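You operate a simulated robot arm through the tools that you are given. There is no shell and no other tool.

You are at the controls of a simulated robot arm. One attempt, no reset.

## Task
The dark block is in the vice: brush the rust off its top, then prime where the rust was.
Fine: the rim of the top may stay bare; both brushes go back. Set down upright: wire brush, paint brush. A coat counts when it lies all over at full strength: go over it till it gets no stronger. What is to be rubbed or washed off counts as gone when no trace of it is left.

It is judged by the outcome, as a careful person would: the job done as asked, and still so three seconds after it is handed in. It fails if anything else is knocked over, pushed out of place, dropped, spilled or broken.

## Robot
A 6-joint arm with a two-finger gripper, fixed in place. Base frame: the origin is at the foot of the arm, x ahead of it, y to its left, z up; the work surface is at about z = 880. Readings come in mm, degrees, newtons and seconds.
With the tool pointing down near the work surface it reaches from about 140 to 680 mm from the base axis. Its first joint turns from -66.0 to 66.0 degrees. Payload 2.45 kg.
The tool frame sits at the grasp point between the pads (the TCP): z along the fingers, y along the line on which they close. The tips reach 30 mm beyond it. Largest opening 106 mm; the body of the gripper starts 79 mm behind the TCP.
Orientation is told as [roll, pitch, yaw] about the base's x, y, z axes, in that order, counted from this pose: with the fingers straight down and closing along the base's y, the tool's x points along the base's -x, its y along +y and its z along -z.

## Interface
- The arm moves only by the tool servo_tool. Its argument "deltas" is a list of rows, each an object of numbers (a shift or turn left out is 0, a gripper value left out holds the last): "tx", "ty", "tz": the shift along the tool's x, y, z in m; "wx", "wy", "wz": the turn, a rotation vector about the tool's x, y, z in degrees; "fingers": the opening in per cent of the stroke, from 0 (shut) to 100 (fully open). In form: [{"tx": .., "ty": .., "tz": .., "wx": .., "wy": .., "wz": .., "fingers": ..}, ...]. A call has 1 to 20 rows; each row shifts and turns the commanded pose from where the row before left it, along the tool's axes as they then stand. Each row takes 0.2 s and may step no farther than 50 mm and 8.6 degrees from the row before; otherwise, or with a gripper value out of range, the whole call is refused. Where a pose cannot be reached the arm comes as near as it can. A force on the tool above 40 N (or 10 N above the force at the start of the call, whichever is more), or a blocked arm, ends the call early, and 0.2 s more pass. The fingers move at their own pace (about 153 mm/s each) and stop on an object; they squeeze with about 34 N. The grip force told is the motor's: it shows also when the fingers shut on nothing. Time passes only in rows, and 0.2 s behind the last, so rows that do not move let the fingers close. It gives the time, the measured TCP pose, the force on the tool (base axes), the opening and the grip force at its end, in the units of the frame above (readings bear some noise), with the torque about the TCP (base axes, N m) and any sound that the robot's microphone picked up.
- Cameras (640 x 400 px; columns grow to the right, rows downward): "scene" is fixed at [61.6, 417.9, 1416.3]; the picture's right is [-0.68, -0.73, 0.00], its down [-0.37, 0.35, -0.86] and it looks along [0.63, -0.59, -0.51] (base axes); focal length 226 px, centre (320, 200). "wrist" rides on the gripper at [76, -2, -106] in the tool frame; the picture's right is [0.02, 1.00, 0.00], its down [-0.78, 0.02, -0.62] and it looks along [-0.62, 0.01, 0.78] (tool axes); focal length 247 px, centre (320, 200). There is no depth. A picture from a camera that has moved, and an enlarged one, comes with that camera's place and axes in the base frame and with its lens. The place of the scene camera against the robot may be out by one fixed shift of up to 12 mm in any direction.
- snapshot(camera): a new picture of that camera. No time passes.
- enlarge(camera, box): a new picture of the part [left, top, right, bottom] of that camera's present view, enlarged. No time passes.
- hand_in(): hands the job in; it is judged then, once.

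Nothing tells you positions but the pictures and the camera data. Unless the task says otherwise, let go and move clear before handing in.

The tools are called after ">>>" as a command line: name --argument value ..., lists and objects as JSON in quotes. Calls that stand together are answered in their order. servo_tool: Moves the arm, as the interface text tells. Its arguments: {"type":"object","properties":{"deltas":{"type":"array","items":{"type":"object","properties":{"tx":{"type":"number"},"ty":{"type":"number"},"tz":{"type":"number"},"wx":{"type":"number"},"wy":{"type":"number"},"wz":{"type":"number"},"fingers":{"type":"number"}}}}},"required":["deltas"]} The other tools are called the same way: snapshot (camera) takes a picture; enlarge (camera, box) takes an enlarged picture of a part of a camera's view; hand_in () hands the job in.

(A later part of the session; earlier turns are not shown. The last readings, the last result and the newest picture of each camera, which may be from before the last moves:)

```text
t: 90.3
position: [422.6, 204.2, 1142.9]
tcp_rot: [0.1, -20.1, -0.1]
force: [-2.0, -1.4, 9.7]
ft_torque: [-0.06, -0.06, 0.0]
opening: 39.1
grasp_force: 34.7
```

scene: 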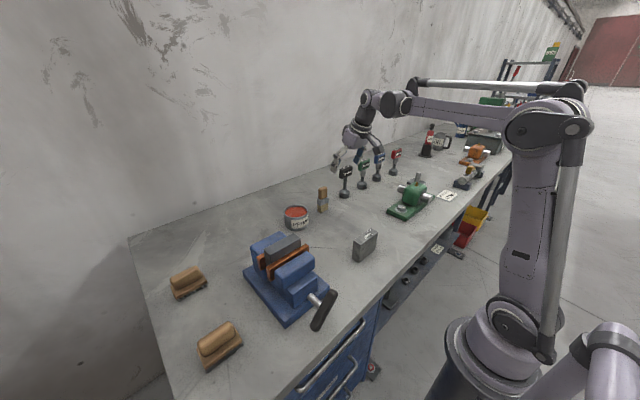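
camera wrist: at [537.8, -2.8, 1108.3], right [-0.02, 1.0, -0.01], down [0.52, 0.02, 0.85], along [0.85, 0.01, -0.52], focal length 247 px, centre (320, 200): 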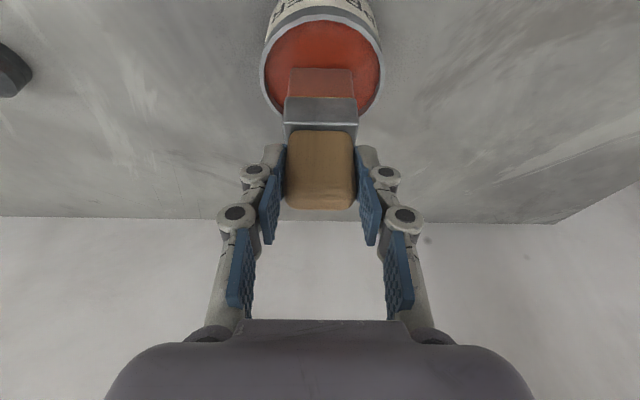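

Light contact, about 11 N. I'll stroke lane one again, extending a bit further in +y.

>>> servo_tool --deltas '[{"ty": 0.007}, {"ty": 0.008}, {"ty": -0.008}, {"ty": -0.008}, {"ty": -0.008}, {"ty": -0.008}, {"ty": 0.008}, {"ty": 0.008}, {"ty": 0.008}, {"ty": 0.008}, {"ty": -0.008}, {"ty": -0.008}, {"ty": -0.008}, {"ty": -0.008}, {"ty": 0.008}, {"ty": 0.008}, {"ty": 0.008}, {"ty": 0.008}, {}]'

>>> enlarge --camera "wrist" --box '[240, 20, 400, 140]'

```text
t: 94.3
position: [423.4, 219.4, 1142.3]
tcp_rot: [0.1, -20.2, 0.0]
force: [0.8, -7.4, 12.0]
ft_torque: [-0.48, -0.23, -0.09]
opening: 39.2
grasp_force: 34.1
```

```text
3.33 times, centred on (320, 80) of wrist
camera zoom: at [315.5, 217.6, 1216.5], right [-0.02, 1.0, -0.01], down [0.52, 0.02, 0.85], along [0.85, 0.01, -0.52], focal length 823 px, centre (320, 600)
```

zoom: 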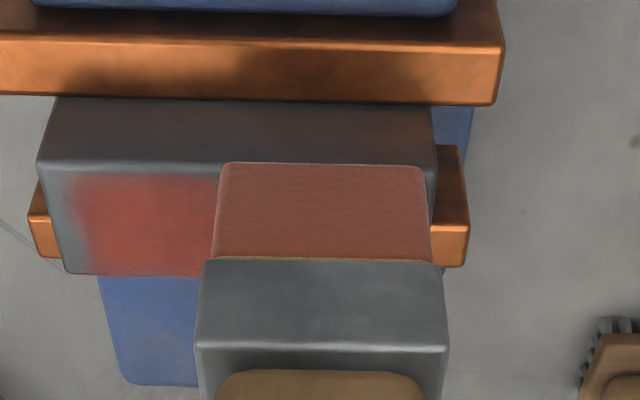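

The coat is building well. Next come lane two and then a middle lane with the same strokes.

>>> servo_tool --deltas '[{"tx": -0.0042, "tz": 0.00154}, {"tx": -0.0042, "tz": 0.00154}, {"ty": -0.008}, {"ty": -0.008}, {"ty": -0.008}, {"ty": -0.008}, {"ty": 0.008}, {"ty": 0.008}, {"ty": 0.008}, {"ty": 0.008}, {"ty": -0.008}, {"ty": -0.008}, {"ty": -0.008}, {"ty": -0.008}, {"ty": 0.008}, {"ty": 0.008}, {"ty": 0.008}, {"ty": 0.008}, {}]'

>>> enlarge --camera "wrist" --box '[240, 20, 400, 140]'

```text
t: 98.3
position: [432.1, 219.1, 1143.0]
tcp_rot: [0.1, -20.1, 0.0]
force: [-0.4, 0.0, 1.0]
ft_torque: [-0.05, -0.04, 0.0]
opening: 39.3
grasp_force: 33.8
```

```text
3.33 times, centred on (320, 80) of wrist
camera zoom: at [324.6, 217.8, 1216.5], right [-0.02, 1.0, -0.01], down [0.52, 0.02, 0.85], along [0.85, 0.01, -0.52], focal length 823 px, centre (320, 600)
```

zoom: 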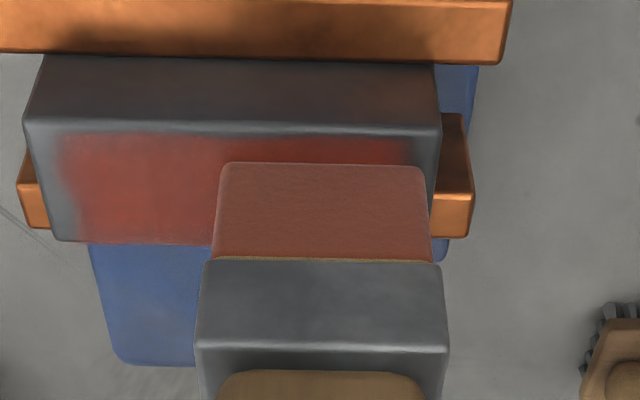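

>>> servo_tool --deltas '[{"tx": 0.0001, "tz": 0.0004}, {"ty": -0.008}, {"ty": -0.008}, {"ty": -0.008}, {"ty": -0.008}, {"ty": 0.008}, {"ty": 0.008}, {"ty": 0.008}, {"ty": 0.008}, {"tx": 0.0038, "tz": -0.0014}, {"ty": -0.008}, {"ty": -0.008}, {"ty": -0.008}, {"ty": -0.008}, {"ty": 0.008}, {"ty": 0.008}, {"ty": 0.008}, {"ty": 0.008}, {"ty": -0.008}, {}]'

```text
t: 102.5
position: [429.3, 214.8, 1142.7]
tcp_rot: [0.4, -20.2, 0.1]
force: [0.5, 13.7, 23.6]
ft_torque: [0.68, -0.17, 0.11]
opening: 39.0
grasp_force: 34.1
```

Lift and inspect.

>>> servo_tool --deltas '[{"tx": -0.0017, "tz": -0.0047}, {"tx": -0.0051, "ty": -0.004, "tz": -0.0141}, {"tx": -0.0069, "ty": -0.006, "tz": -0.0188}, {}]'

>>> enlarge --camera "wrist" --box '[240, 0, 400, 120]'

>>> enlarge --camera "scene" --box '[255, 222, 315, 266]'

>>> snapshot --camera "wrist"

```text
t: 103.5
position: [429.4, 201.3, 1181.7]
tcp_rot: [0.1, -20.1, 0.0]
force: [-0.2, 0.3, -2.2]
ft_torque: [-0.03, 0.01, 0.01]
opening: 39.2
grasp_force: 33.6
```

```text
3.33 times, centred on (320, 60) of wrist
camera zoom: at [320.7, 199.7, 1256.4], right [-0.02, 1.0, -0.01], down [0.52, 0.02, 0.85], along [0.85, 0.01, -0.52], focal length 823 px, centre (320, 667)
```

zoom: 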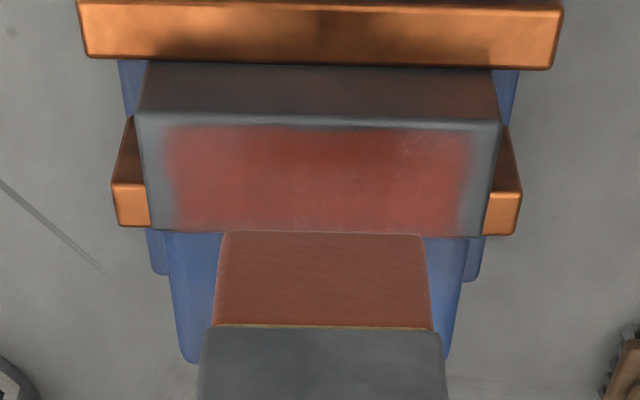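

```text
9.09 times, centred on (285, 244) of scene
camera zoom: at [61.6, 417.9, 1416.3], right [-0.68, -0.73, 0.0], down [-0.37, 0.35, -0.86], along [0.63, -0.59, -0.51], focal length 2057 px, centre (638, -200)
```

zoom: 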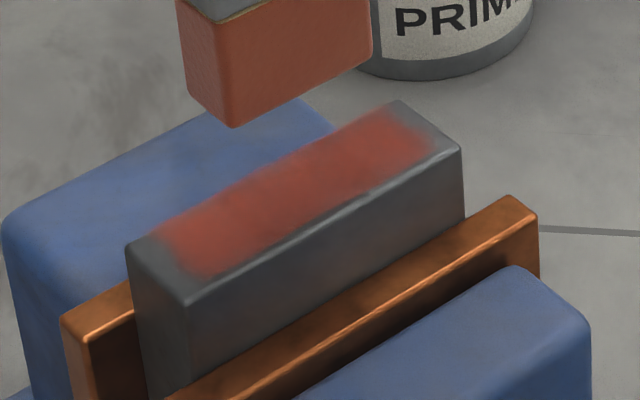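

```text
taken
camera wrist: at [320.7, 199.7, 1256.4], right [-0.02, 1.0, -0.01], down [0.52, 0.02, 0.85], along [0.85, 0.01, -0.52], focal length 247 px, centre (320, 200)
```

wrist: 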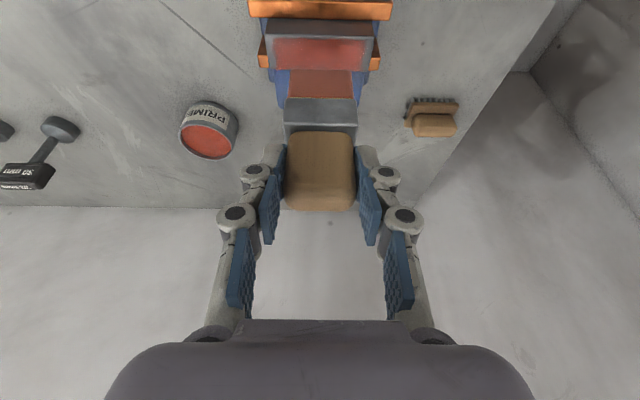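

The coat looks more even now. I'll move to the tin hover, which clears the gripper's shadow off the block, and compare it with the previous image from the same pose.

>>> servo_tool --deltas '[{"tx": -0.0173, "ty": -0.0203, "tz": 0.0151}, {"tx": -0.0173, "ty": -0.0203, "tz": 0.0151}, {"tx": -0.0173, "ty": -0.0203, "tz": 0.0151}, {"tx": -0.0173, "ty": -0.0203, "tz": 0.0151}, {"tx": -0.0173, "ty": -0.0203, "tz": 0.0151}, {"tx": -0.0173, "ty": -0.0203, "tz": 0.0151}, {"tx": -0.0173, "ty": -0.0203, "tz": 0.0151}, {"tx": -0.0173, "ty": -0.0203, "tz": 0.0151}, {"tx": -0.0173, "ty": -0.0203, "tz": 0.0151}, {"tx": -0.0173, "ty": -0.0203, "tz": 0.0151}, {}]'

>>> enlarge --camera "scene" --box '[262, 224, 318, 266]'

>>> enlarge --camera "scene" --box '[272, 226, 320, 260]'

>>> enlarge --camera "scene" --box '[230, 190, 330, 270]'

```text
t: 105.9
position: [641.5, -1.7, 1098.6]
tcp_rot: [0.0, -20.0, 0.1]
force: [-1.0, -1.3, -2.4]
ft_torque: [0.03, 0.01, -0.01]
opening: 39.0
grasp_force: 33.9
```

```text
9.52 times, centred on (290, 245) of scene
camera zoom: at [61.7, 417.9, 1416.3], right [-0.68, -0.73, 0.0], down [-0.37, 0.35, -0.86], along [0.63, -0.59, -0.51], focal length 2155 px, centre (606, -229)
```

zoom: 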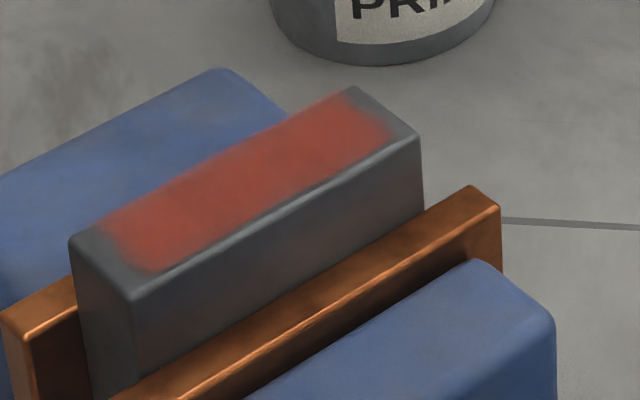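

```text
11.76 times, centred on (296, 243) of scene
camera zoom: at [61.7, 417.9, 1416.3], right [-0.68, -0.73, 0.0], down [-0.37, 0.35, -0.86], along [0.63, -0.59, -0.51], focal length 2662 px, centre (602, -306)
```

zoom: 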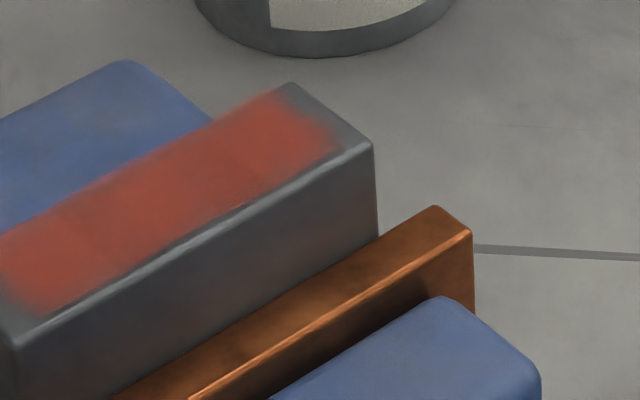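

```text
5.00 times, centred on (280, 230) of scene
camera zoom: at [61.7, 417.9, 1416.3], right [-0.68, -0.73, 0.0], down [-0.37, 0.35, -0.86], along [0.63, -0.59, -0.51], focal length 1131 px, centre (520, 50)
```

zoom: 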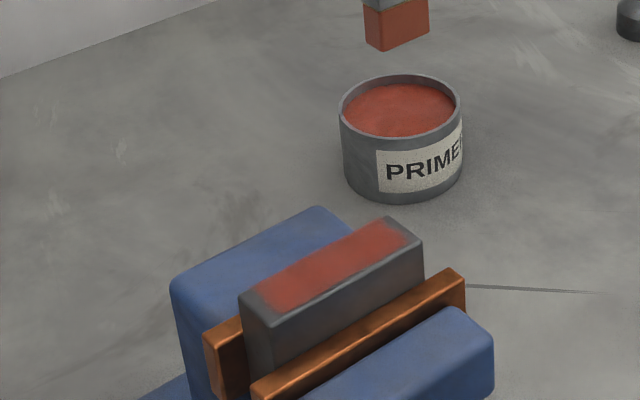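

The coat colour is unchanged from the previous round, so the middle is saturated. The ends still have soft edges, so I'll do one more dip and work the y-ends and near edge.

>>> servo_tool --deltas '[{"tx": 0.0031, "tz": 0.0204}, {"tx": 0.0068, "tz": 0.0188}, {"tx": 0.0051, "tz": 0.0141}, {"tx": 0.0021, "tz": 0.0056}, {}]'

>>> snapshot --camera "wrist"

```text
t: 107.1
position: [646.4, -1.1, 1037.4]
tcp_rot: [0.1, -20.1, 0.0]
force: [0.3, -0.8, -1.9]
ft_torque: [0.0, -0.01, 0.03]
opening: 39.3
grasp_force: 33.7
```

```text
taken
camera wrist: at [539.1, -2.9, 1112.3], right [-0.02, 1.0, -0.01], down [0.52, 0.02, 0.85], along [0.85, 0.01, -0.52], focal length 247 px, centre (320, 200)
```

wrist: 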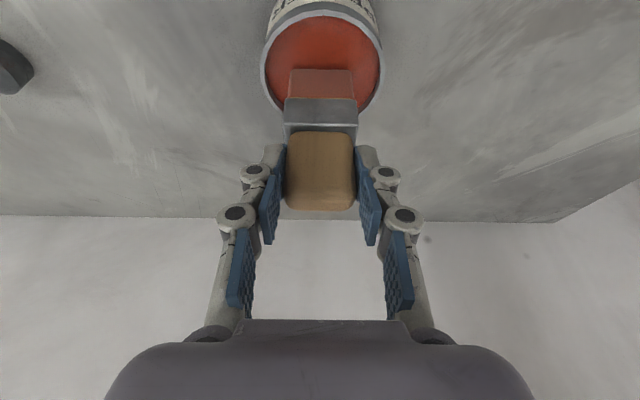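

>>> servo_tool --deltas '[{"tx": 0.0005, "tz": 0.0014}, {"tx": 0.0005, "tz": 0.0014}, {}]'

```text
t: 107.9
position: [646.5, -1.4, 1034.0]
tcp_rot: [0.1, -20.1, 0.0]
force: [0.4, 0.3, -1.7]
ft_torque: [-0.02, 0.02, 0.0]
opening: 39.6
grasp_force: 34.1
```

>>> servo_tool --deltas '[{"tx": 0.0003, "tz": 0.0008}, {}]'

```text
t: 108.5
position: [647.6, -2.6, 1033.9]
tcp_rot: [0.1, -20.1, 0.0]
force: [-0.5, 0.0, -2.6]
ft_torque: [-0.02, -0.01, 0.0]
opening: 39.3
grasp_force: 34.2
```

>>> servo_tool --deltas '[{"tx": 0.0003, "tz": 0.0008}, {}]'

```text
t: 109.1
position: [646.8, -2.7, 1034.5]
tcp_rot: [0.1, -20.1, 0.0]
force: [-0.8, -1.0, 8.6]
ft_torque: [-0.06, -0.04, 0.0]
opening: 39.4
grasp_force: 34.3
```

>>> servo_tool --deltas '[{}, {}, {"tx": -0.0017, "tz": -0.0047}, {"tx": -0.0034, "tz": -0.0094}, {"tx": -0.0086, "tz": -0.0235}, {"tx": -0.0096, "tz": -0.0263}, {}]'

>>> servo_tool --deltas '[{"tx": 0.0176, "ty": 0.0204, "tz": -0.015}, {"tx": 0.0176, "ty": 0.0204, "tz": -0.015}, {"tx": 0.0176, "ty": 0.0204, "tz": -0.015}, {"tx": 0.0176, "ty": 0.0204, "tz": -0.015}, {"tx": 0.0176, "ty": 0.0204, "tz": -0.015}, {"tx": 0.0176, "ty": 0.0204, "tz": -0.015}, {"tx": 0.0176, "ty": 0.0204, "tz": -0.015}, {"tx": 0.0176, "ty": 0.0204, "tz": -0.015}, {"tx": 0.0176, "ty": 0.0204, "tz": -0.015}, {"tx": 0.0176, "ty": 0.0204, "tz": -0.015}, {}]'

>>> enlarge --camera "wrist" --box '[240, 0, 400, 120]'

```text
t: 110.7
position: [646.8, -1.0, 1101.1]
tcp_rot: [0.0, -20.0, 0.0]
force: [-0.1, -0.5, -2.2]
ft_torque: [0.01, -0.03, -0.01]
opening: 39.4
grasp_force: 33.7
```

```text
t: 113.1
position: [429.8, 202.0, 1181.8]
tcp_rot: [0.1, -20.1, 0.0]
force: [0.5, 0.2, -0.9]
ft_torque: [-0.02, 0.01, -0.02]
opening: 39.5
grasp_force: 33.4
```

```text
3.33 times, centred on (320, 60) of wrist
camera zoom: at [322.2, 201.3, 1255.9], right [-0.02, 1.0, -0.01], down [0.52, 0.02, 0.85], along [0.85, 0.01, -0.52], focal length 823 px, centre (320, 667)
```

zoom: 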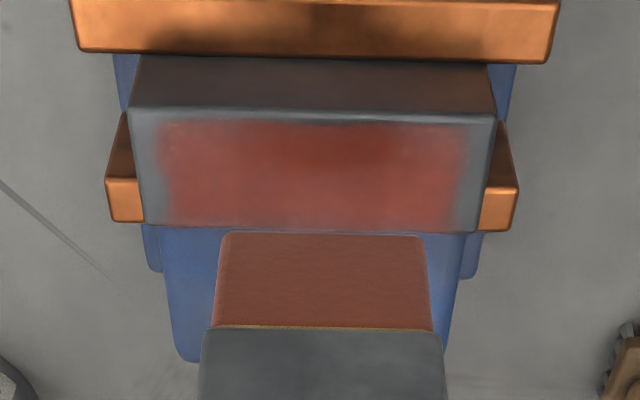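

>>> servo_tool --deltas '[{"tx": 0.0087, "ty": 0.001, "tz": 0.0155}, {"tx": 0.0087, "ty": 0.001, "tz": 0.0155}, {}]'

>>> servo_tool --deltas '[{"tx": 0.0007, "tz": 0.0019}, {}]'

```text
t: 113.9
position: [423.7, 203.9, 1147.1]
tcp_rot: [0.1, -20.1, 0.0]
force: [-0.3, -0.8, -1.6]
ft_torque: [0.0, 0.01, -0.01]
opening: 39.1
grasp_force: 34.0
```

```text
t: 114.5
position: [424.6, 203.8, 1143.8]
tcp_rot: [0.2, -20.1, 0.0]
force: [0.6, 0.2, -1.7]
ft_torque: [0.0, 0.03, 0.03]
opening: 39.4
grasp_force: 34.2
```

>>> servo_tool --deltas '[{"tx": 0.0003, "tz": 0.0008}, {}]'

```text
t: 115.1
position: [423.4, 204.7, 1145.1]
tcp_rot: [0.2, -20.2, 0.0]
force: [1.0, -0.2, -2.6]
ft_torque: [0.01, -0.01, -0.01]
opening: 39.5
grasp_force: 34.3
```

>>> servo_tool --deltas '[{"tx": 0.0003, "tz": 0.0008}, {}]'

```text
t: 115.7
position: [425.4, 203.9, 1143.4]
tcp_rot: [-0.1, -20.1, 0.0]
force: [-0.7, 0.9, -2.4]
ft_torque: [0.01, 0.02, 0.03]
opening: 39.5
grasp_force: 33.6
```

>>> servo_tool --deltas '[{"tx": 0.0002, "tz": 0.0006}, {}]'

```text
t: 116.3
position: [423.4, 204.3, 1143.0]
tcp_rot: [0.0, -20.1, 0.0]
force: [0.6, -0.4, -1.4]
ft_torque: [0.01, -0.02, -0.01]
opening: 39.6
grasp_force: 34.0
```

>>> servo_tool --deltas '[{"tx": 0.0002, "tz": 0.0006}, {}]'

```text
t: 116.9
position: [424.9, 204.3, 1141.5]
tcp_rot: [0.2, -20.1, 0.0]
force: [-0.5, -0.4, -1.2]
ft_torque: [-0.02, 0.03, 0.0]
opening: 39.1
grasp_force: 34.0
```

>>> servo_tool --deltas '[{"tx": 0.0002, "tz": 0.0005}, {}]'

```text
t: 117.5
position: [424.3, 204.5, 1141.5]
tcp_rot: [0.1, -20.3, 0.0]
force: [-0.9, 0.5, 9.9]
ft_torque: [-0.08, -0.02, 0.02]
opening: 39.4
grasp_force: 33.8
```

Contact at about 12 N. I'll run extended strokes toward both y-ends in lane one.

>>> servo_tool --deltas '[{"ty": 0.006}, {"ty": 0.006}, {"ty": 0.006}, {"ty": -0.008}, {"ty": -0.008}, {"ty": -0.008}, {"ty": -0.008}, {"ty": -0.008}, {"ty": 0.008}, {"ty": 0.008}, {"ty": 0.008}, {"ty": 0.008}, {"ty": 0.008}, {"ty": -0.008}, {"ty": -0.008}, {"ty": -0.008}, {"ty": -0.008}, {"ty": -0.008}, {}]'

>>> enlarge --camera "wrist" --box '[240, 20, 400, 140]'

```text
t: 121.5
position: [426.4, 184.1, 1141.5]
tcp_rot: [0.3, -20.3, -0.1]
force: [-0.5, 12.5, 28.4]
ft_torque: [0.92, -0.08, 0.07]
opening: 39.6
grasp_force: 34.3
```

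```text
3.33 times, centred on (320, 80) of wrist
camera zoom: at [316.4, 181.6, 1215.6], right [-0.02, 1.0, 0.0], down [0.52, 0.01, 0.85], along [0.85, 0.02, -0.52], focal length 823 px, centre (320, 600)
```

zoom: 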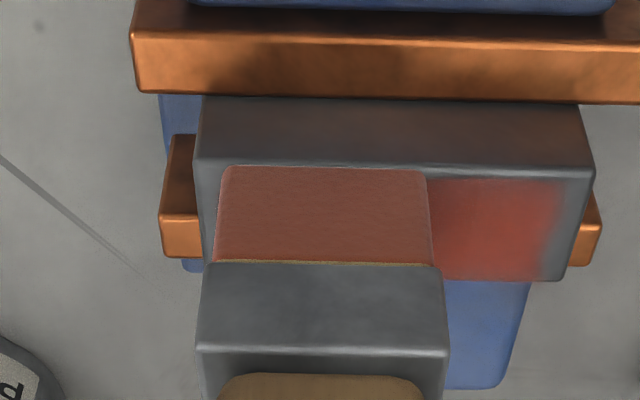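

>>> servo_tool --deltas '[{"tx": -0.004, "tz": 0.00138}, {"tx": -0.0038, "tz": 0.0014}, {"ty": 0.008}, {"ty": 0.008}, {"ty": 0.008}, {"ty": 0.008}, {"ty": 0.006}, {"ty": -0.008}, {"ty": -0.008}, {"ty": -0.008}, {"ty": -0.008}, {"ty": -0.008}, {"ty": 0.008}, {"ty": 0.008}, {"ty": 0.008}, {"ty": 0.008}, {"ty": 0.008}, {"ty": -0.008}, {"ty": -0.008}, {}]'

>>> enlarge --camera "wrist" --box '[240, 20, 400, 140]'

```text
t: 125.7
position: [433.0, 204.2, 1140.9]
tcp_rot: [0.0, -20.0, -0.1]
force: [-1.1, 3.7, 7.9]
ft_torque: [0.26, -0.07, 0.11]
opening: 39.4
grasp_force: 33.5
```

```text
3.33 times, centred on (320, 80) of wrist
camera zoom: at [324.8, 203.4, 1215.7], right [-0.02, 1.0, -0.01], down [0.52, 0.02, 0.85], along [0.85, 0.02, -0.52], focal length 823 px, centre (320, 600)
```

zoom: 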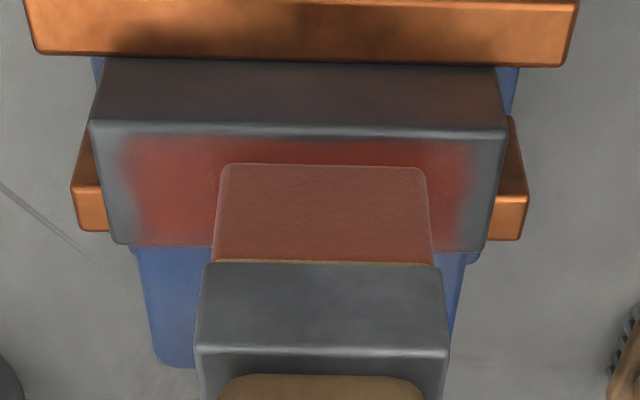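

The painted zone's outline has stopped growing: about 6–7 mm of bare rim at both ends, regardless of stroke length. A few more strokes through the middle lane will finish saturating it.

>>> servo_tool --deltas '[{"tx": 0.0038, "tz": -0.0014}, {"ty": -0.008}, {"ty": -0.008}, {"ty": -0.006}, {"ty": 0.008}, {"ty": 0.008}, {"ty": 0.008}, {"ty": 0.008}, {"ty": 0.008}, {"ty": -0.008}, {"ty": -0.008}, {"ty": -0.008}, {"ty": -0.008}, {"ty": -0.008}, {"ty": 0.008}, {"ty": 0.008}, {"ty": 0.008}, {}]'

>>> servo_tool --deltas '[{"tx": -0.0017, "tz": -0.0047}, {"tx": -0.0051, "tz": -0.0141}, {"tx": -0.0069, "tz": -0.0188}, {}]'

>>> enlarge --camera "wrist" --box '[240, 0, 400, 120]'

>>> snapshot --camera "wrist"

```text
t: 129.5
position: [429.4, 205.9, 1141.0]
tcp_rot: [0.2, -20.1, 0.0]
force: [0.8, 0.2, -2.5]
ft_torque: [0.01, 0.04, 0.01]
opening: 39.1
grasp_force: 33.7
```

```text
t: 130.5
position: [429.1, 206.4, 1181.7]
tcp_rot: [0.0, -20.1, 0.0]
force: [-0.1, 0.6, -1.9]
ft_torque: [0.01, -0.01, 0.0]
opening: 39.0
grasp_force: 34.2
```

```text
3.33 times, centred on (320, 60) of wrist
camera zoom: at [321.0, 204.5, 1256.2], right [-0.02, 1.0, -0.01], down [0.52, 0.02, 0.85], along [0.85, 0.01, -0.52], focal length 823 px, centre (320, 667)
```

zoom: 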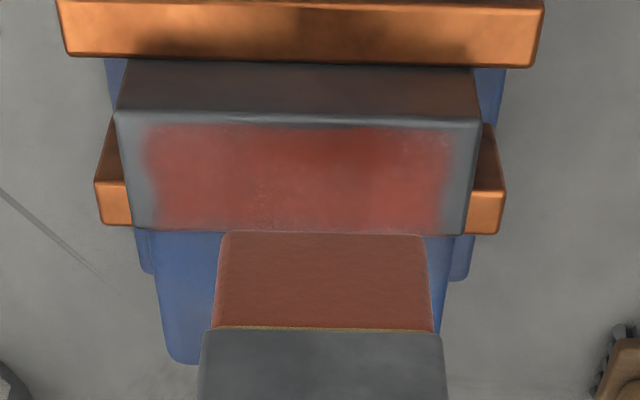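

```text
taken
camera wrist: at [321.0, 204.5, 1256.2], right [-0.02, 1.0, -0.01], down [0.52, 0.02, 0.85], along [0.85, 0.01, -0.52], focal length 247 px, centre (320, 200)
```

wrist: 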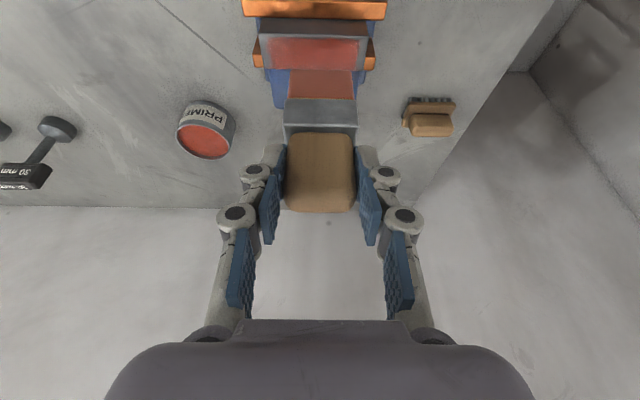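

The +y soft edge sits right about where the rust tip reached (≈8 mm from the end). I'll work that end further, letting the bristles overhang the block end slightly.

>>> servo_tool --deltas '[{"tx": 0.0085, "ty": 0.004, "tz": 0.0164}, {"tx": 0.0085, "ty": 0.004, "tz": 0.0164}, {"tx": 0.0017, "tz": 0.0038}, {}]'

```text
t: 131.5
position: [424.3, 214.9, 1141.1]
tcp_rot: [0.2, -20.2, 0.0]
force: [-1.2, 0.8, 11.1]
ft_torque: [-0.08, -0.14, -0.05]
opening: 39.3
grasp_force: 33.6
```

>>> servo_tool --deltas '[{"ty": 0.006}, {"ty": 0.007}, {"ty": -0.008}, {"ty": -0.008}, {"ty": -0.007}, {"ty": 0.008}, {"ty": 0.008}, {"ty": 0.007}, {"ty": -0.008}, {"ty": -0.007}, {"tx": -0.004, "tz": 0.0014}, {"tx": -0.0038, "tz": 0.0014}, {"ty": 0.008}, {"ty": 0.007}, {"ty": -0.008}, {"ty": -0.008}, {"ty": -0.007}, {"ty": 0.008}, {"ty": 0.008}, {}]'

>>> enlarge --camera "wrist" --box '[240, 20, 400, 140]'

```text
t: 135.7
position: [432.0, 219.8, 1142.1]
tcp_rot: [0.0, -20.2, 0.0]
force: [0.2, -6.1, 10.7]
ft_torque: [-0.56, -0.3, -0.1]
opening: 39.6
grasp_force: 34.6
```

```text
3.33 times, centred on (320, 80) of wrist
camera zoom: at [324.5, 218.3, 1215.3], right [-0.02, 1.0, -0.01], down [0.52, 0.02, 0.85], along [0.85, 0.01, -0.52], focal length 823 px, centre (320, 600)
```

zoom: 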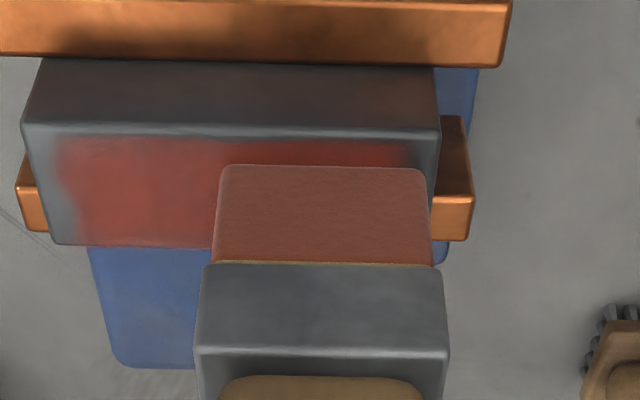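

>>> servo_tool --deltas '[{"ty": 0.007}, {"ty": -0.008}, {"ty": -0.008}, {"ty": -0.007}, {"ty": 0.008}, {"ty": 0.008}, {"ty": 0.007}, {"tx": 0.0019, "tz": -0.0007}, {"ty": -0.008}, {"ty": -0.008}, {"ty": 0.008}, {"ty": 0.008}, {"tx": 0.0019, "tz": -0.0007}, {"ty": -0.008}, {"ty": -0.008}, {"ty": -0.008}, {"ty": -0.008}, {}]'

>>> servo_tool --deltas '[{"tx": -0.0017, "tz": -0.0047}, {"tx": -0.0051, "tz": -0.0141}, {"tx": -0.0069, "tz": -0.0188}, {}]'

>>> enlarge --camera "wrist" --box '[240, 0, 400, 120]'

```text
t: 139.5
position: [426.2, 194.8, 1140.3]
tcp_rot: [0.2, -20.0, 0.0]
force: [-0.3, 6.7, 13.0]
ft_torque: [0.49, -0.13, 0.11]
opening: 39.3
grasp_force: 34.3
```

```text
t: 140.5
position: [427.8, 195.5, 1181.2]
tcp_rot: [0.1, -20.1, 0.0]
force: [-0.4, -0.3, -0.8]
ft_torque: [0.03, 0.01, -0.01]
opening: 39.3
grasp_force: 34.4
```

```text
3.33 times, centred on (320, 60) of wrist
camera zoom: at [320.0, 193.8, 1255.6], right [-0.02, 1.0, -0.01], down [0.52, 0.02, 0.85], along [0.85, 0.01, -0.52], focal length 823 px, centre (320, 667)
```

zoom: 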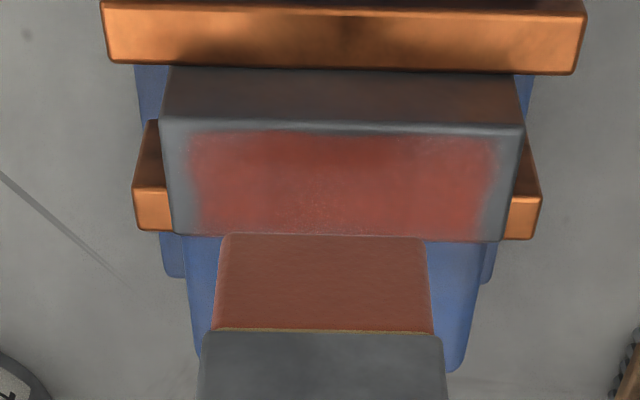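

>>> servo_tool --deltas '[{"tx": -0.0174, "ty": -0.0196, "tz": 0.0151}, {"tx": -0.0174, "ty": -0.0196, "tz": 0.0151}, {"tx": -0.0174, "ty": -0.0196, "tz": 0.0151}, {"tx": -0.0174, "ty": -0.0196, "tz": 0.0151}, {"tx": -0.0174, "ty": -0.0196, "tz": 0.0151}, {"tx": -0.0174, "ty": -0.0196, "tz": 0.0151}, {"tx": -0.0174, "ty": -0.0196, "tz": 0.0151}, {"tx": -0.0174, "ty": -0.0196, "tz": 0.0151}, {"tx": -0.0174, "ty": -0.0196, "tz": 0.0151}, {"tx": -0.0174, "ty": -0.0196, "tz": 0.0151}, {}]'

>>> enlarge --camera "scene" --box '[262, 224, 318, 266]'

>>> enlarge --camera "scene" --box '[264, 232, 296, 256]'

>>> enlarge --camera "scene" --box '[282, 228, 314, 252]'

```text
t: 142.9
position: [644.4, -1.6, 1099.4]
tcp_rot: [0.0, -20.2, 0.0]
force: [-0.4, 0.7, -0.8]
ft_torque: [-0.01, 0.01, -0.01]
opening: 39.1
grasp_force: 34.2
```

```text
9.52 times, centred on (290, 245) of scene
camera zoom: at [61.7, 417.9, 1416.3], right [-0.68, -0.73, 0.0], down [-0.37, 0.35, -0.86], along [0.63, -0.59, -0.51], focal length 2155 px, centre (606, -229)
```

zoom: 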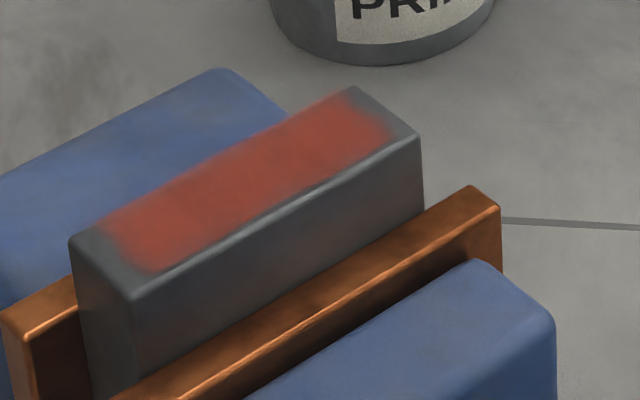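

```text
16.00 times, centred on (280, 244) of scene
camera zoom: at [61.7, 417.9, 1416.3], right [-0.68, -0.73, 0.0], down [-0.37, 0.35, -0.86], along [0.63, -0.59, -0.51], focal length 3620 px, centre (960, -504)
```

zoom: 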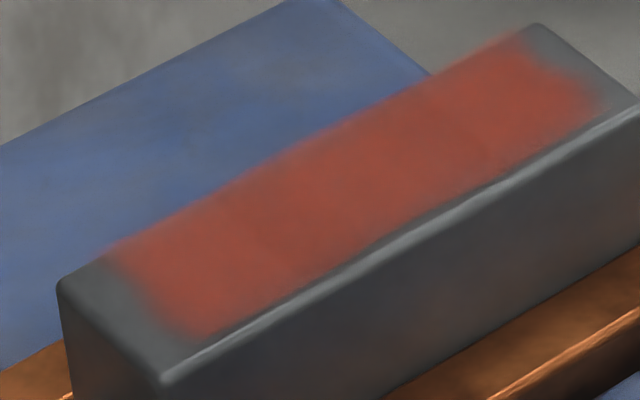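

```text
16.00 times, centred on (298, 240) of scene
camera zoom: at [61.7, 417.9, 1416.3], right [-0.68, -0.73, 0.0], down [-0.37, 0.35, -0.86], along [0.63, -0.59, -0.51], focal length 3620 px, centre (672, -440)
```

zoom: 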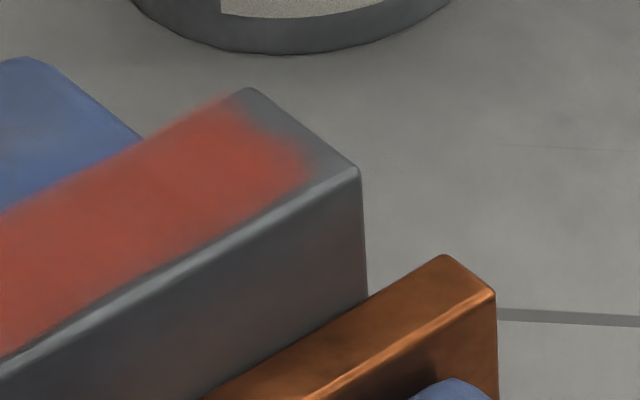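

The coat is uniform and no stronger than in the earlier comparison. The near and far x-edges could be limited by my lanes, so I'll dip once more and run lanes slightly overhanging the near and far edges.

>>> servo_tool --deltas '[{"tx": 0.0052, "tz": 0.0194}, {"tx": 0.0068, "tz": 0.0188}, {"tx": 0.0051, "tz": 0.0141}, {"tx": 0.0031, "tz": 0.0085}, {}]'

>>> snapshot --camera "wrist"

```text
t: 144.1
position: [645.5, 0.7, 1034.4]
tcp_rot: [0.1, -20.1, 0.0]
force: [0.0, -0.3, -0.9]
ft_torque: [0.02, 0.01, 0.0]
opening: 39.3
grasp_force: 34.1
```

```text
taken
camera wrist: at [537.8, -1.6, 1109.1], right [-0.02, 1.0, -0.01], down [0.52, 0.02, 0.85], along [0.85, 0.01, -0.52], focal length 247 px, centre (320, 200)
```

wrist: 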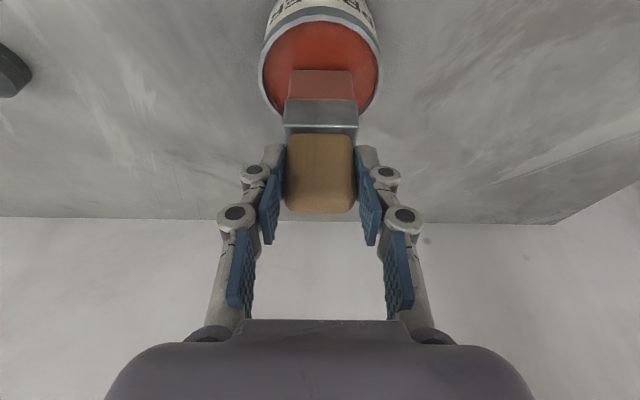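

>>> servo_tool --deltas '[{"tx": 0.0003, "tz": 0.0009}, {}]'

```text
t: 144.7
position: [645.2, 0.8, 1034.8]
tcp_rot: [0.1, -20.0, 0.1]
force: [0.2, -0.4, -2.7]
ft_torque: [0.0, 0.0, -0.05]
opening: 39.3
grasp_force: 34.1
```

>>> servo_tool --deltas '[{"tx": 0.0003, "tz": 0.0009}, {}]'

```text
t: 145.3
position: [645.3, 0.4, 1032.9]
tcp_rot: [0.1, -20.1, 0.0]
force: [0.2, -0.2, -2.0]
ft_torque: [-0.03, 0.02, 0.0]
opening: 39.0
grasp_force: 34.0
```

>>> servo_tool --deltas '[{"tx": 0.0003, "tz": 0.0009}, {}]'

```text
t: 145.9
position: [645.2, -0.4, 1032.9]
tcp_rot: [0.1, -20.2, 0.0]
force: [-1.2, 0.3, 14.5]
ft_torque: [-0.09, -0.12, 0.01]
opening: 39.4
grasp_force: 33.4
```

>>> servo_tool --deltas '[{}, {"tx": -0.0017, "tz": -0.0047}, {"tx": -0.0034, "tz": -0.0094}, {"tx": -0.0086, "tz": -0.0235}, {"tx": -0.0096, "tz": -0.0263}, {}]'

>>> servo_tool --deltas '[{"tx": 0.0183, "ty": 0.0204, "tz": -0.0147}, {"tx": 0.0183, "ty": 0.0204, "tz": -0.0147}, {"tx": 0.0183, "ty": 0.0204, "tz": -0.0147}, {"tx": 0.0183, "ty": 0.0204, "tz": -0.0147}, {"tx": 0.0183, "ty": 0.0204, "tz": -0.0147}, {"tx": 0.0183, "ty": 0.0204, "tz": -0.0147}, {"tx": 0.0183, "ty": 0.0204, "tz": -0.0147}, {"tx": 0.0183, "ty": 0.0204, "tz": -0.0147}, {"tx": 0.0183, "ty": 0.0204, "tz": -0.0147}, {"tx": 0.0183, "ty": 0.0204, "tz": -0.0147}, {}]'

>>> enlarge --camera "wrist" --box '[240, 0, 400, 120]'

```text
t: 147.3
position: [643.7, -1.1, 1100.1]
tcp_rot: [0.1, -20.0, 0.0]
force: [-0.3, -0.4, -1.4]
ft_torque: [0.02, 0.02, -0.01]
opening: 39.4
grasp_force: 32.8
```

```text
t: 149.7
position: [421.5, 202.2, 1177.2]
tcp_rot: [0.1, -20.0, 0.0]
force: [-0.6, 0.0, -2.3]
ft_torque: [0.01, 0.02, -0.02]
opening: 39.4
grasp_force: 34.1
```

```text
3.33 times, centred on (320, 60) of wrist
camera zoom: at [314.8, 201.3, 1249.4], right [-0.02, 1.0, -0.01], down [0.52, 0.02, 0.85], along [0.85, 0.01, -0.52], focal length 823 px, centre (320, 667)
```

zoom: 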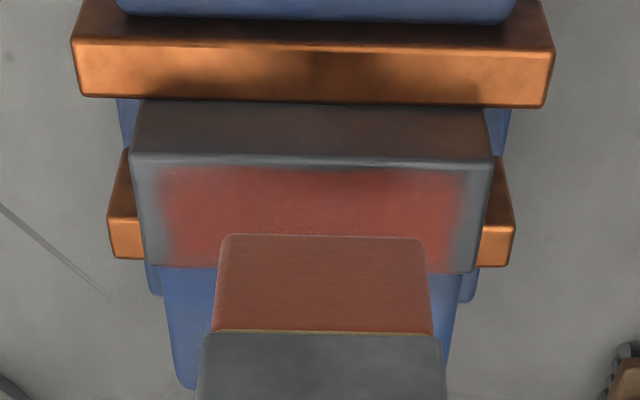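

>>> servo_tool --deltas '[{"tx": 0.0072, "ty": 0.001, "tz": 0.0154}, {"tx": 0.0072, "ty": 0.001, "tz": 0.0154}, {}]'

```text
t: 150.5
position: [419.6, 206.0, 1142.0]
tcp_rot: [0.0, -20.1, -0.1]
force: [-0.3, -0.5, -1.4]
ft_torque: [0.02, 0.02, -0.02]
opening: 39.3
grasp_force: 34.1
```

>>> servo_tool --deltas '[{"tx": 0.0003, "tz": 0.0008}, {}]'

```text
t: 151.1
position: [419.6, 205.0, 1140.4]
tcp_rot: [0.0, -20.2, 0.0]
force: [-0.7, 0.0, 5.3]
ft_torque: [-0.06, 0.02, 0.0]
opening: 39.0
grasp_force: 34.1
```

>>> servo_tool --deltas '[{"tx": 0.0001, "tz": 0.0002}, {"ty": 0.007}, {"ty": 0.007}, {"ty": 0.007}, {"ty": -0.008}, {"ty": -0.008}, {"ty": -0.008}, {"ty": -0.008}, {"ty": -0.008}, {"ty": 0.008}, {"ty": 0.008}, {"ty": 0.008}, {"ty": 0.008}, {"ty": 0.008}, {"ty": -0.008}, {"ty": -0.008}, {"ty": -0.008}, {"ty": -0.008}, {"ty": -0.008}, {}]'

>>> enlarge --camera "wrist" --box '[240, 20, 400, 140]'

```text
t: 155.3
position: [419.8, 187.4, 1139.4]
tcp_rot: [0.1, -20.2, -0.1]
force: [-0.3, 7.9, 16.0]
ft_torque: [0.59, -0.27, 0.09]
opening: 39.1
grasp_force: 33.9
```

```text
3.33 times, centred on (320, 80) of wrist
camera zoom: at [312.1, 185.3, 1214.8], right [-0.02, 1.0, -0.01], down [0.52, 0.02, 0.85], along [0.85, 0.01, -0.52], focal length 823 px, centre (320, 600)
```

zoom: 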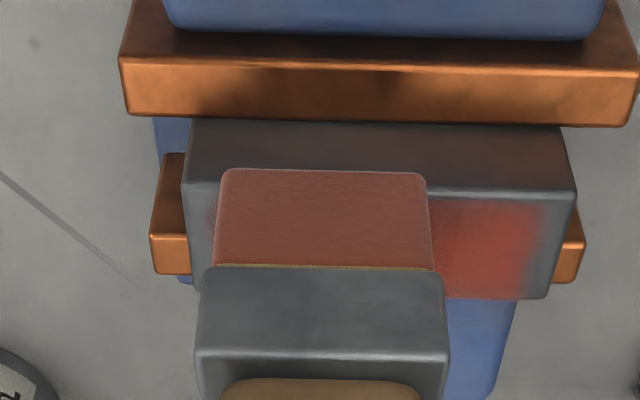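

The near outline didn't move, so it is at the paintable limit there. Now I'll run one lane overhanging the far edge.

>>> servo_tool --deltas '[{"tx": -0.0017, "tz": -0.0047}, {"tx": -0.0085, "ty": 0.006, "tz": 0.0031}, {"tx": -0.0075, "ty": 0.006, "tz": 0.0027}, {"tx": 0.0012, "ty": 0.003, "tz": 0.0034}, {}]'

```text
t: 156.5
position: [436.2, 200.3, 1141.7]
tcp_rot: [0.1, -20.1, 0.0]
force: [0.6, -0.2, -2.1]
ft_torque: [-0.01, -0.01, 0.01]
opening: 39.2
grasp_force: 34.1
```

>>> servo_tool --deltas '[{"tx": 0.0004, "tz": 0.0011}, {}]'

```text
t: 157.1
position: [436.8, 201.3, 1140.7]
tcp_rot: [0.0, -20.2, 0.0]
force: [-0.2, 0.1, 5.1]
ft_torque: [-0.05, -0.09, 0.0]
opening: 39.2
grasp_force: 33.9
```

>>> servo_tool --deltas '[{"tx": 0.0001, "tz": 0.0002}, {"ty": 0.008}, {"ty": 0.008}, {"ty": 0.008}, {"ty": -0.008}, {"ty": -0.008}, {"ty": -0.008}, {"ty": -0.008}, {"ty": -0.008}, {"ty": 0.008}, {"ty": 0.008}, {"ty": 0.008}, {"ty": 0.008}, {"ty": 0.008}, {"tx": 0.0038, "tz": -0.0014}, {"ty": -0.008}, {"ty": -0.008}, {"ty": -0.008}, {"ty": -0.008}, {}]'

>>> servo_tool --deltas '[{"ty": -0.008}, {"ty": 0.008}, {"ty": 0.008}, {"ty": 0.008}, {"ty": 0.008}, {"ty": 0.008}, {"tx": 0.0038, "tz": -0.0014}, {"ty": -0.008}, {"ty": -0.008}, {"ty": -0.008}, {"ty": -0.008}, {"ty": -0.008}, {"ty": 0.008}, {"ty": 0.008}, {"ty": 0.008}, {"ty": 0.008}, {}]'

```text
t: 161.3
position: [434.1, 193.2, 1140.3]
tcp_rot: [0.2, -20.3, -0.1]
force: [-1.7, 12.2, 28.1]
ft_torque: [0.62, -0.02, 0.07]
opening: 39.3
grasp_force: 33.9
```

```text
t: 164.9
position: [428.4, 217.0, 1141.5]
tcp_rot: [0.1, -20.0, 0.0]
force: [0.4, -0.1, -1.7]
ft_torque: [-0.01, 0.0, 0.01]
opening: 39.3
grasp_force: 33.6
```

>>> servo_tool --deltas '[{"tx": -0.0017, "tz": -0.0047}, {"tx": -0.0051, "tz": -0.0141}, {"tx": -0.0069, "tz": -0.0188}, {}]'

>>> enlarge --camera "wrist" --box '[240, 0, 400, 120]'

>>> servo_tool --deltas '[{"tx": -0.0174, "ty": -0.0216, "tz": 0.0151}, {"tx": -0.0174, "ty": -0.0216, "tz": 0.0151}, {"tx": -0.0174, "ty": -0.0216, "tz": 0.0151}, {"tx": -0.0174, "ty": -0.0216, "tz": 0.0151}, {"tx": -0.0174, "ty": -0.0216, "tz": 0.0151}, {"tx": -0.0174, "ty": -0.0216, "tz": 0.0151}, {"tx": -0.0174, "ty": -0.0216, "tz": 0.0151}, {"tx": -0.0174, "ty": -0.0216, "tz": 0.0151}, {"tx": -0.0174, "ty": -0.0216, "tz": 0.0151}, {"tx": -0.0174, "ty": -0.0216, "tz": 0.0151}, {}]'

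>>> enlarge --camera "scene" --box '[262, 224, 318, 266]'

>>> enlarge --camera "scene" --box '[264, 232, 296, 256]'

>>> snapshot --camera "wrist"

```text
t: 165.9
position: [429.1, 216.0, 1180.5]
tcp_rot: [0.1, -20.1, 0.1]
force: [0.0, -0.3, -0.9]
ft_torque: [0.0, 0.03, 0.04]
opening: 39.3
grasp_force: 33.9
```

```text
3.33 times, centred on (320, 60) of wrist
camera zoom: at [320.2, 215.7, 1254.7], right [-0.02, 1.0, -0.01], down [0.52, 0.02, 0.85], along [0.85, 0.01, -0.52], focal length 823 px, centre (320, 667)
```

zoom: 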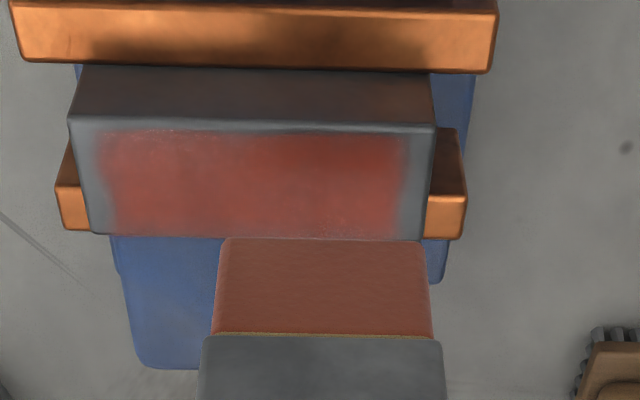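

```text
t: 168.3
position: [644.0, 0.6, 1097.6]
tcp_rot: [0.1, -20.1, 0.0]
force: [0.2, 0.8, -1.9]
ft_torque: [0.04, 0.03, -0.02]
opening: 39.4
grasp_force: 34.1
```

```text
9.52 times, centred on (290, 245) of scene
camera zoom: at [61.7, 417.9, 1416.3], right [-0.68, -0.73, 0.0], down [-0.37, 0.35, -0.86], along [0.63, -0.59, -0.51], focal length 2155 px, centre (606, -229)
```

zoom: 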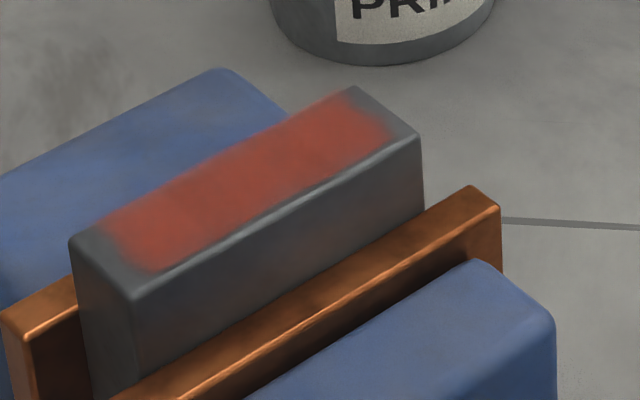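

```text
16.00 times, centred on (280, 244) of scene
camera zoom: at [61.7, 417.9, 1416.3], right [-0.68, -0.73, 0.0], down [-0.37, 0.35, -0.86], along [0.63, -0.59, -0.51], focal length 3620 px, centre (960, -504)
```

zoom: 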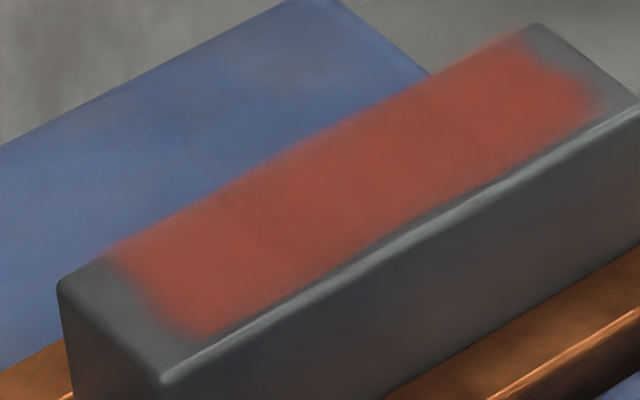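

```text
taken
camera wrist: at [535.7, -1.0, 1171.6], right [-0.02, 1.0, -0.01], down [0.52, 0.02, 0.85], along [0.85, 0.01, -0.52], focal length 247 px, centre (320, 200)
```

wrist: 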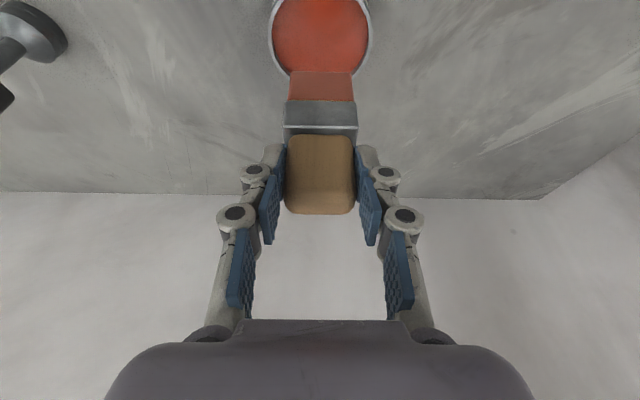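

The outline and strength look the same as before. For certainty, I'll do one last dip and a full overlapping pass, then compare again from this pose.

>>> servo_tool --deltas '[{"tx": 0.005, "ty": -0.001, "tz": 0.0195}, {"tx": 0.0068, "ty": -0.001, "tz": 0.0188}, {"tx": 0.0051, "tz": 0.0141}, {"tx": 0.0027, "tz": 0.0075}, {}]'

```text
t: 169.5
position: [646.6, -0.6, 1034.4]
tcp_rot: [0.1, -20.1, -0.1]
force: [-0.5, -0.5, -2.4]
ft_torque: [-0.01, 0.03, -0.01]
opening: 39.3
grasp_force: 34.1
```

>>> servo_tool --deltas '[{"tx": 0.0003, "tz": 0.0009}, {"tx": 0.0003, "tz": 0.0008}, {}]'

```text
t: 170.3
position: [647.7, -0.0, 1033.2]
tcp_rot: [0.1, -20.1, -0.1]
force: [-0.2, 0.5, -2.6]
ft_torque: [0.01, -0.02, -0.02]
opening: 39.2
grasp_force: 34.0
```

>>> servo_tool --deltas '[{"tx": 0.0003, "tz": 0.0008}, {}]'

```text
t: 170.9
position: [645.7, -0.1, 1032.8]
tcp_rot: [0.2, -20.2, 0.0]
force: [-0.4, -0.5, -1.6]
ft_torque: [0.01, 0.01, 0.01]
opening: 39.2
grasp_force: 33.2
```

>>> servo_tool --deltas '[{"tx": 0.0003, "tz": 0.0008}, {}]'

```text
t: 171.5
position: [647.6, -0.5, 1031.7]
tcp_rot: [0.1, -20.2, 0.0]
force: [-1.3, 0.1, 11.6]
ft_torque: [-0.05, -0.06, 0.01]
opening: 39.6
grasp_force: 34.0
```

>>> servo_tool --deltas '[{}, {"tx": -0.0017, "tz": -0.0047}, {"tx": -0.0034, "tz": -0.0094}, {"tx": -0.0086, "tz": -0.0235}, {"tx": -0.0098, "tz": -0.0268}, {}]'

>>> servo_tool --deltas '[{"tx": 0.0181, "ty": 0.0204, "tz": -0.0147}, {"tx": 0.0181, "ty": 0.0204, "tz": -0.0147}, {"tx": 0.0181, "ty": 0.0204, "tz": -0.0147}, {"tx": 0.0181, "ty": 0.0204, "tz": -0.0147}, {"tx": 0.0181, "ty": 0.0204, "tz": -0.0147}, {"tx": 0.0181, "ty": 0.0204, "tz": -0.0147}, {"tx": 0.0181, "ty": 0.0204, "tz": -0.0147}, {"tx": 0.0181, "ty": 0.0204, "tz": -0.0147}, {"tx": 0.0181, "ty": 0.0204, "tz": -0.0147}, {"tx": 0.0181, "ty": 0.0204, "tz": -0.0147}, {}]'

```text
t: 172.9
position: [647.4, 0.2, 1101.0]
tcp_rot: [0.1, -20.1, 0.0]
force: [0.3, 0.7, -2.6]
ft_torque: [0.02, 0.04, 0.0]
opening: 39.3
grasp_force: 34.1
```

```text
t: 175.3
position: [424.2, 202.8, 1176.1]
tcp_rot: [0.2, -20.2, -0.1]
force: [-0.2, 0.4, -1.0]
ft_torque: [0.0, 0.02, -0.01]
opening: 39.2
grasp_force: 33.9
```

>>> servo_tool --deltas '[{"tx": 0.0062, "tz": 0.016}, {"tx": 0.0062, "tz": 0.016}, {}]'

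```text
t: 176.1
position: [424.4, 204.3, 1142.6]
tcp_rot: [0.1, -20.1, 0.0]
force: [-0.5, -0.2, -1.7]
ft_torque: [0.0, -0.01, -0.04]
opening: 39.2
grasp_force: 34.4
```

>>> servo_tool --deltas '[{"tx": 0.0003, "tz": 0.0009}, {}]'

```text
t: 176.7
position: [423.9, 203.6, 1141.9]
tcp_rot: [0.1, -20.2, 0.0]
force: [0.0, 0.4, -1.1]
ft_torque: [-0.04, 0.02, 0.02]
opening: 39.3
grasp_force: 34.4
```

>>> servo_tool --deltas '[{"tx": 0.0003, "tz": 0.0008}, {}]'

```text
t: 177.3
position: [424.4, 203.9, 1139.8]
tcp_rot: [0.2, -20.0, 0.0]
force: [0.4, -0.7, 0.1]
ft_torque: [-0.08, -0.01, -0.01]
opening: 39.1
grasp_force: 34.4
```

>>> servo_tool --deltas '[{"tx": 0.0001, "tz": 0.0003}, {"ty": 0.007}, {"ty": 0.007}, {"ty": 0.007}, {"ty": -0.008}, {"ty": -0.008}, {"ty": -0.008}, {"ty": -0.008}, {"ty": -0.008}, {"ty": 0.008}, {"ty": 0.008}, {"ty": 0.008}, {"ty": 0.008}, {"ty": 0.008}, {"tx": -0.0038, "tz": 0.0014}, {"ty": -0.008}, {"ty": -0.008}, {"ty": -0.008}, {"ty": -0.008}, {"ty": -0.008}]'

>>> servo_tool --deltas '[{"ty": 0.008}, {"ty": 0.008}, {"ty": 0.008}, {"ty": 0.008}, {"ty": 0.008}, {"tx": -0.0038, "tz": 0.0014}, {"ty": -0.008}, {"ty": -0.008}, {"ty": -0.008}, {"ty": -0.008}, {"ty": -0.008}, {"ty": 0.008}, {"ty": 0.008}, {"ty": 0.008}, {"ty": 0.008}, {"ty": 0.008}, {"ty": -0.008}, {"ty": -0.008}, {"ty": -0.008}, {"ty": -0.008}]'

```text
t: 181.5
position: [428.6, 185.3, 1140.3]
tcp_rot: [0.2, -20.2, 0.0]
force: [0.9, 7.9, 18.0]
ft_torque: [0.44, -0.19, 0.07]
opening: 39.3
grasp_force: 33.9
```

```text
t: 185.7
position: [432.7, 192.7, 1139.4]
tcp_rot: [0.1, -20.2, 0.0]
force: [0.2, 10.1, 20.7]
ft_torque: [0.56, -0.22, 0.09]
opening: 39.3
grasp_force: 33.8
```

Now I'll go back through the lanes once more, then lift and move clear to compare.

>>> servo_tool --deltas '[{"ty": -0.008}, {"ty": 0.008}, {"ty": 0.008}, {"ty": 0.008}, {"ty": 0.008}, {"ty": 0.008}, {"tx": 0.0042, "tz": -0.0015}, {"ty": -0.008}, {"ty": -0.008}, {"ty": -0.008}, {"ty": -0.008}, {"ty": -0.008}, {"tx": 0.0042, "tz": -0.0015}, {"ty": 0.008}, {"ty": 0.008}, {"ty": 0.008}, {"ty": 0.008}, {"ty": -0.008}, {"ty": -0.008}, {}]'

>>> servo_tool --deltas '[{"tx": -0.0017, "tz": -0.0047}, {"tx": -0.0051, "tz": -0.0141}, {"tx": -0.0069, "tz": -0.0188}, {}]'

```text
t: 189.9
position: [423.1, 202.1, 1139.0]
tcp_rot: [0.3, -20.1, 0.0]
force: [0.0, 8.4, 15.1]
ft_torque: [0.48, -0.06, 0.06]
opening: 39.1
grasp_force: 33.6
```

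```text
t: 190.9
position: [424.6, 201.0, 1180.8]
tcp_rot: [0.1, -20.1, 0.0]
force: [0.3, -0.3, -1.9]
ft_torque: [0.02, -0.01, -0.01]
opening: 39.3
grasp_force: 33.8
```

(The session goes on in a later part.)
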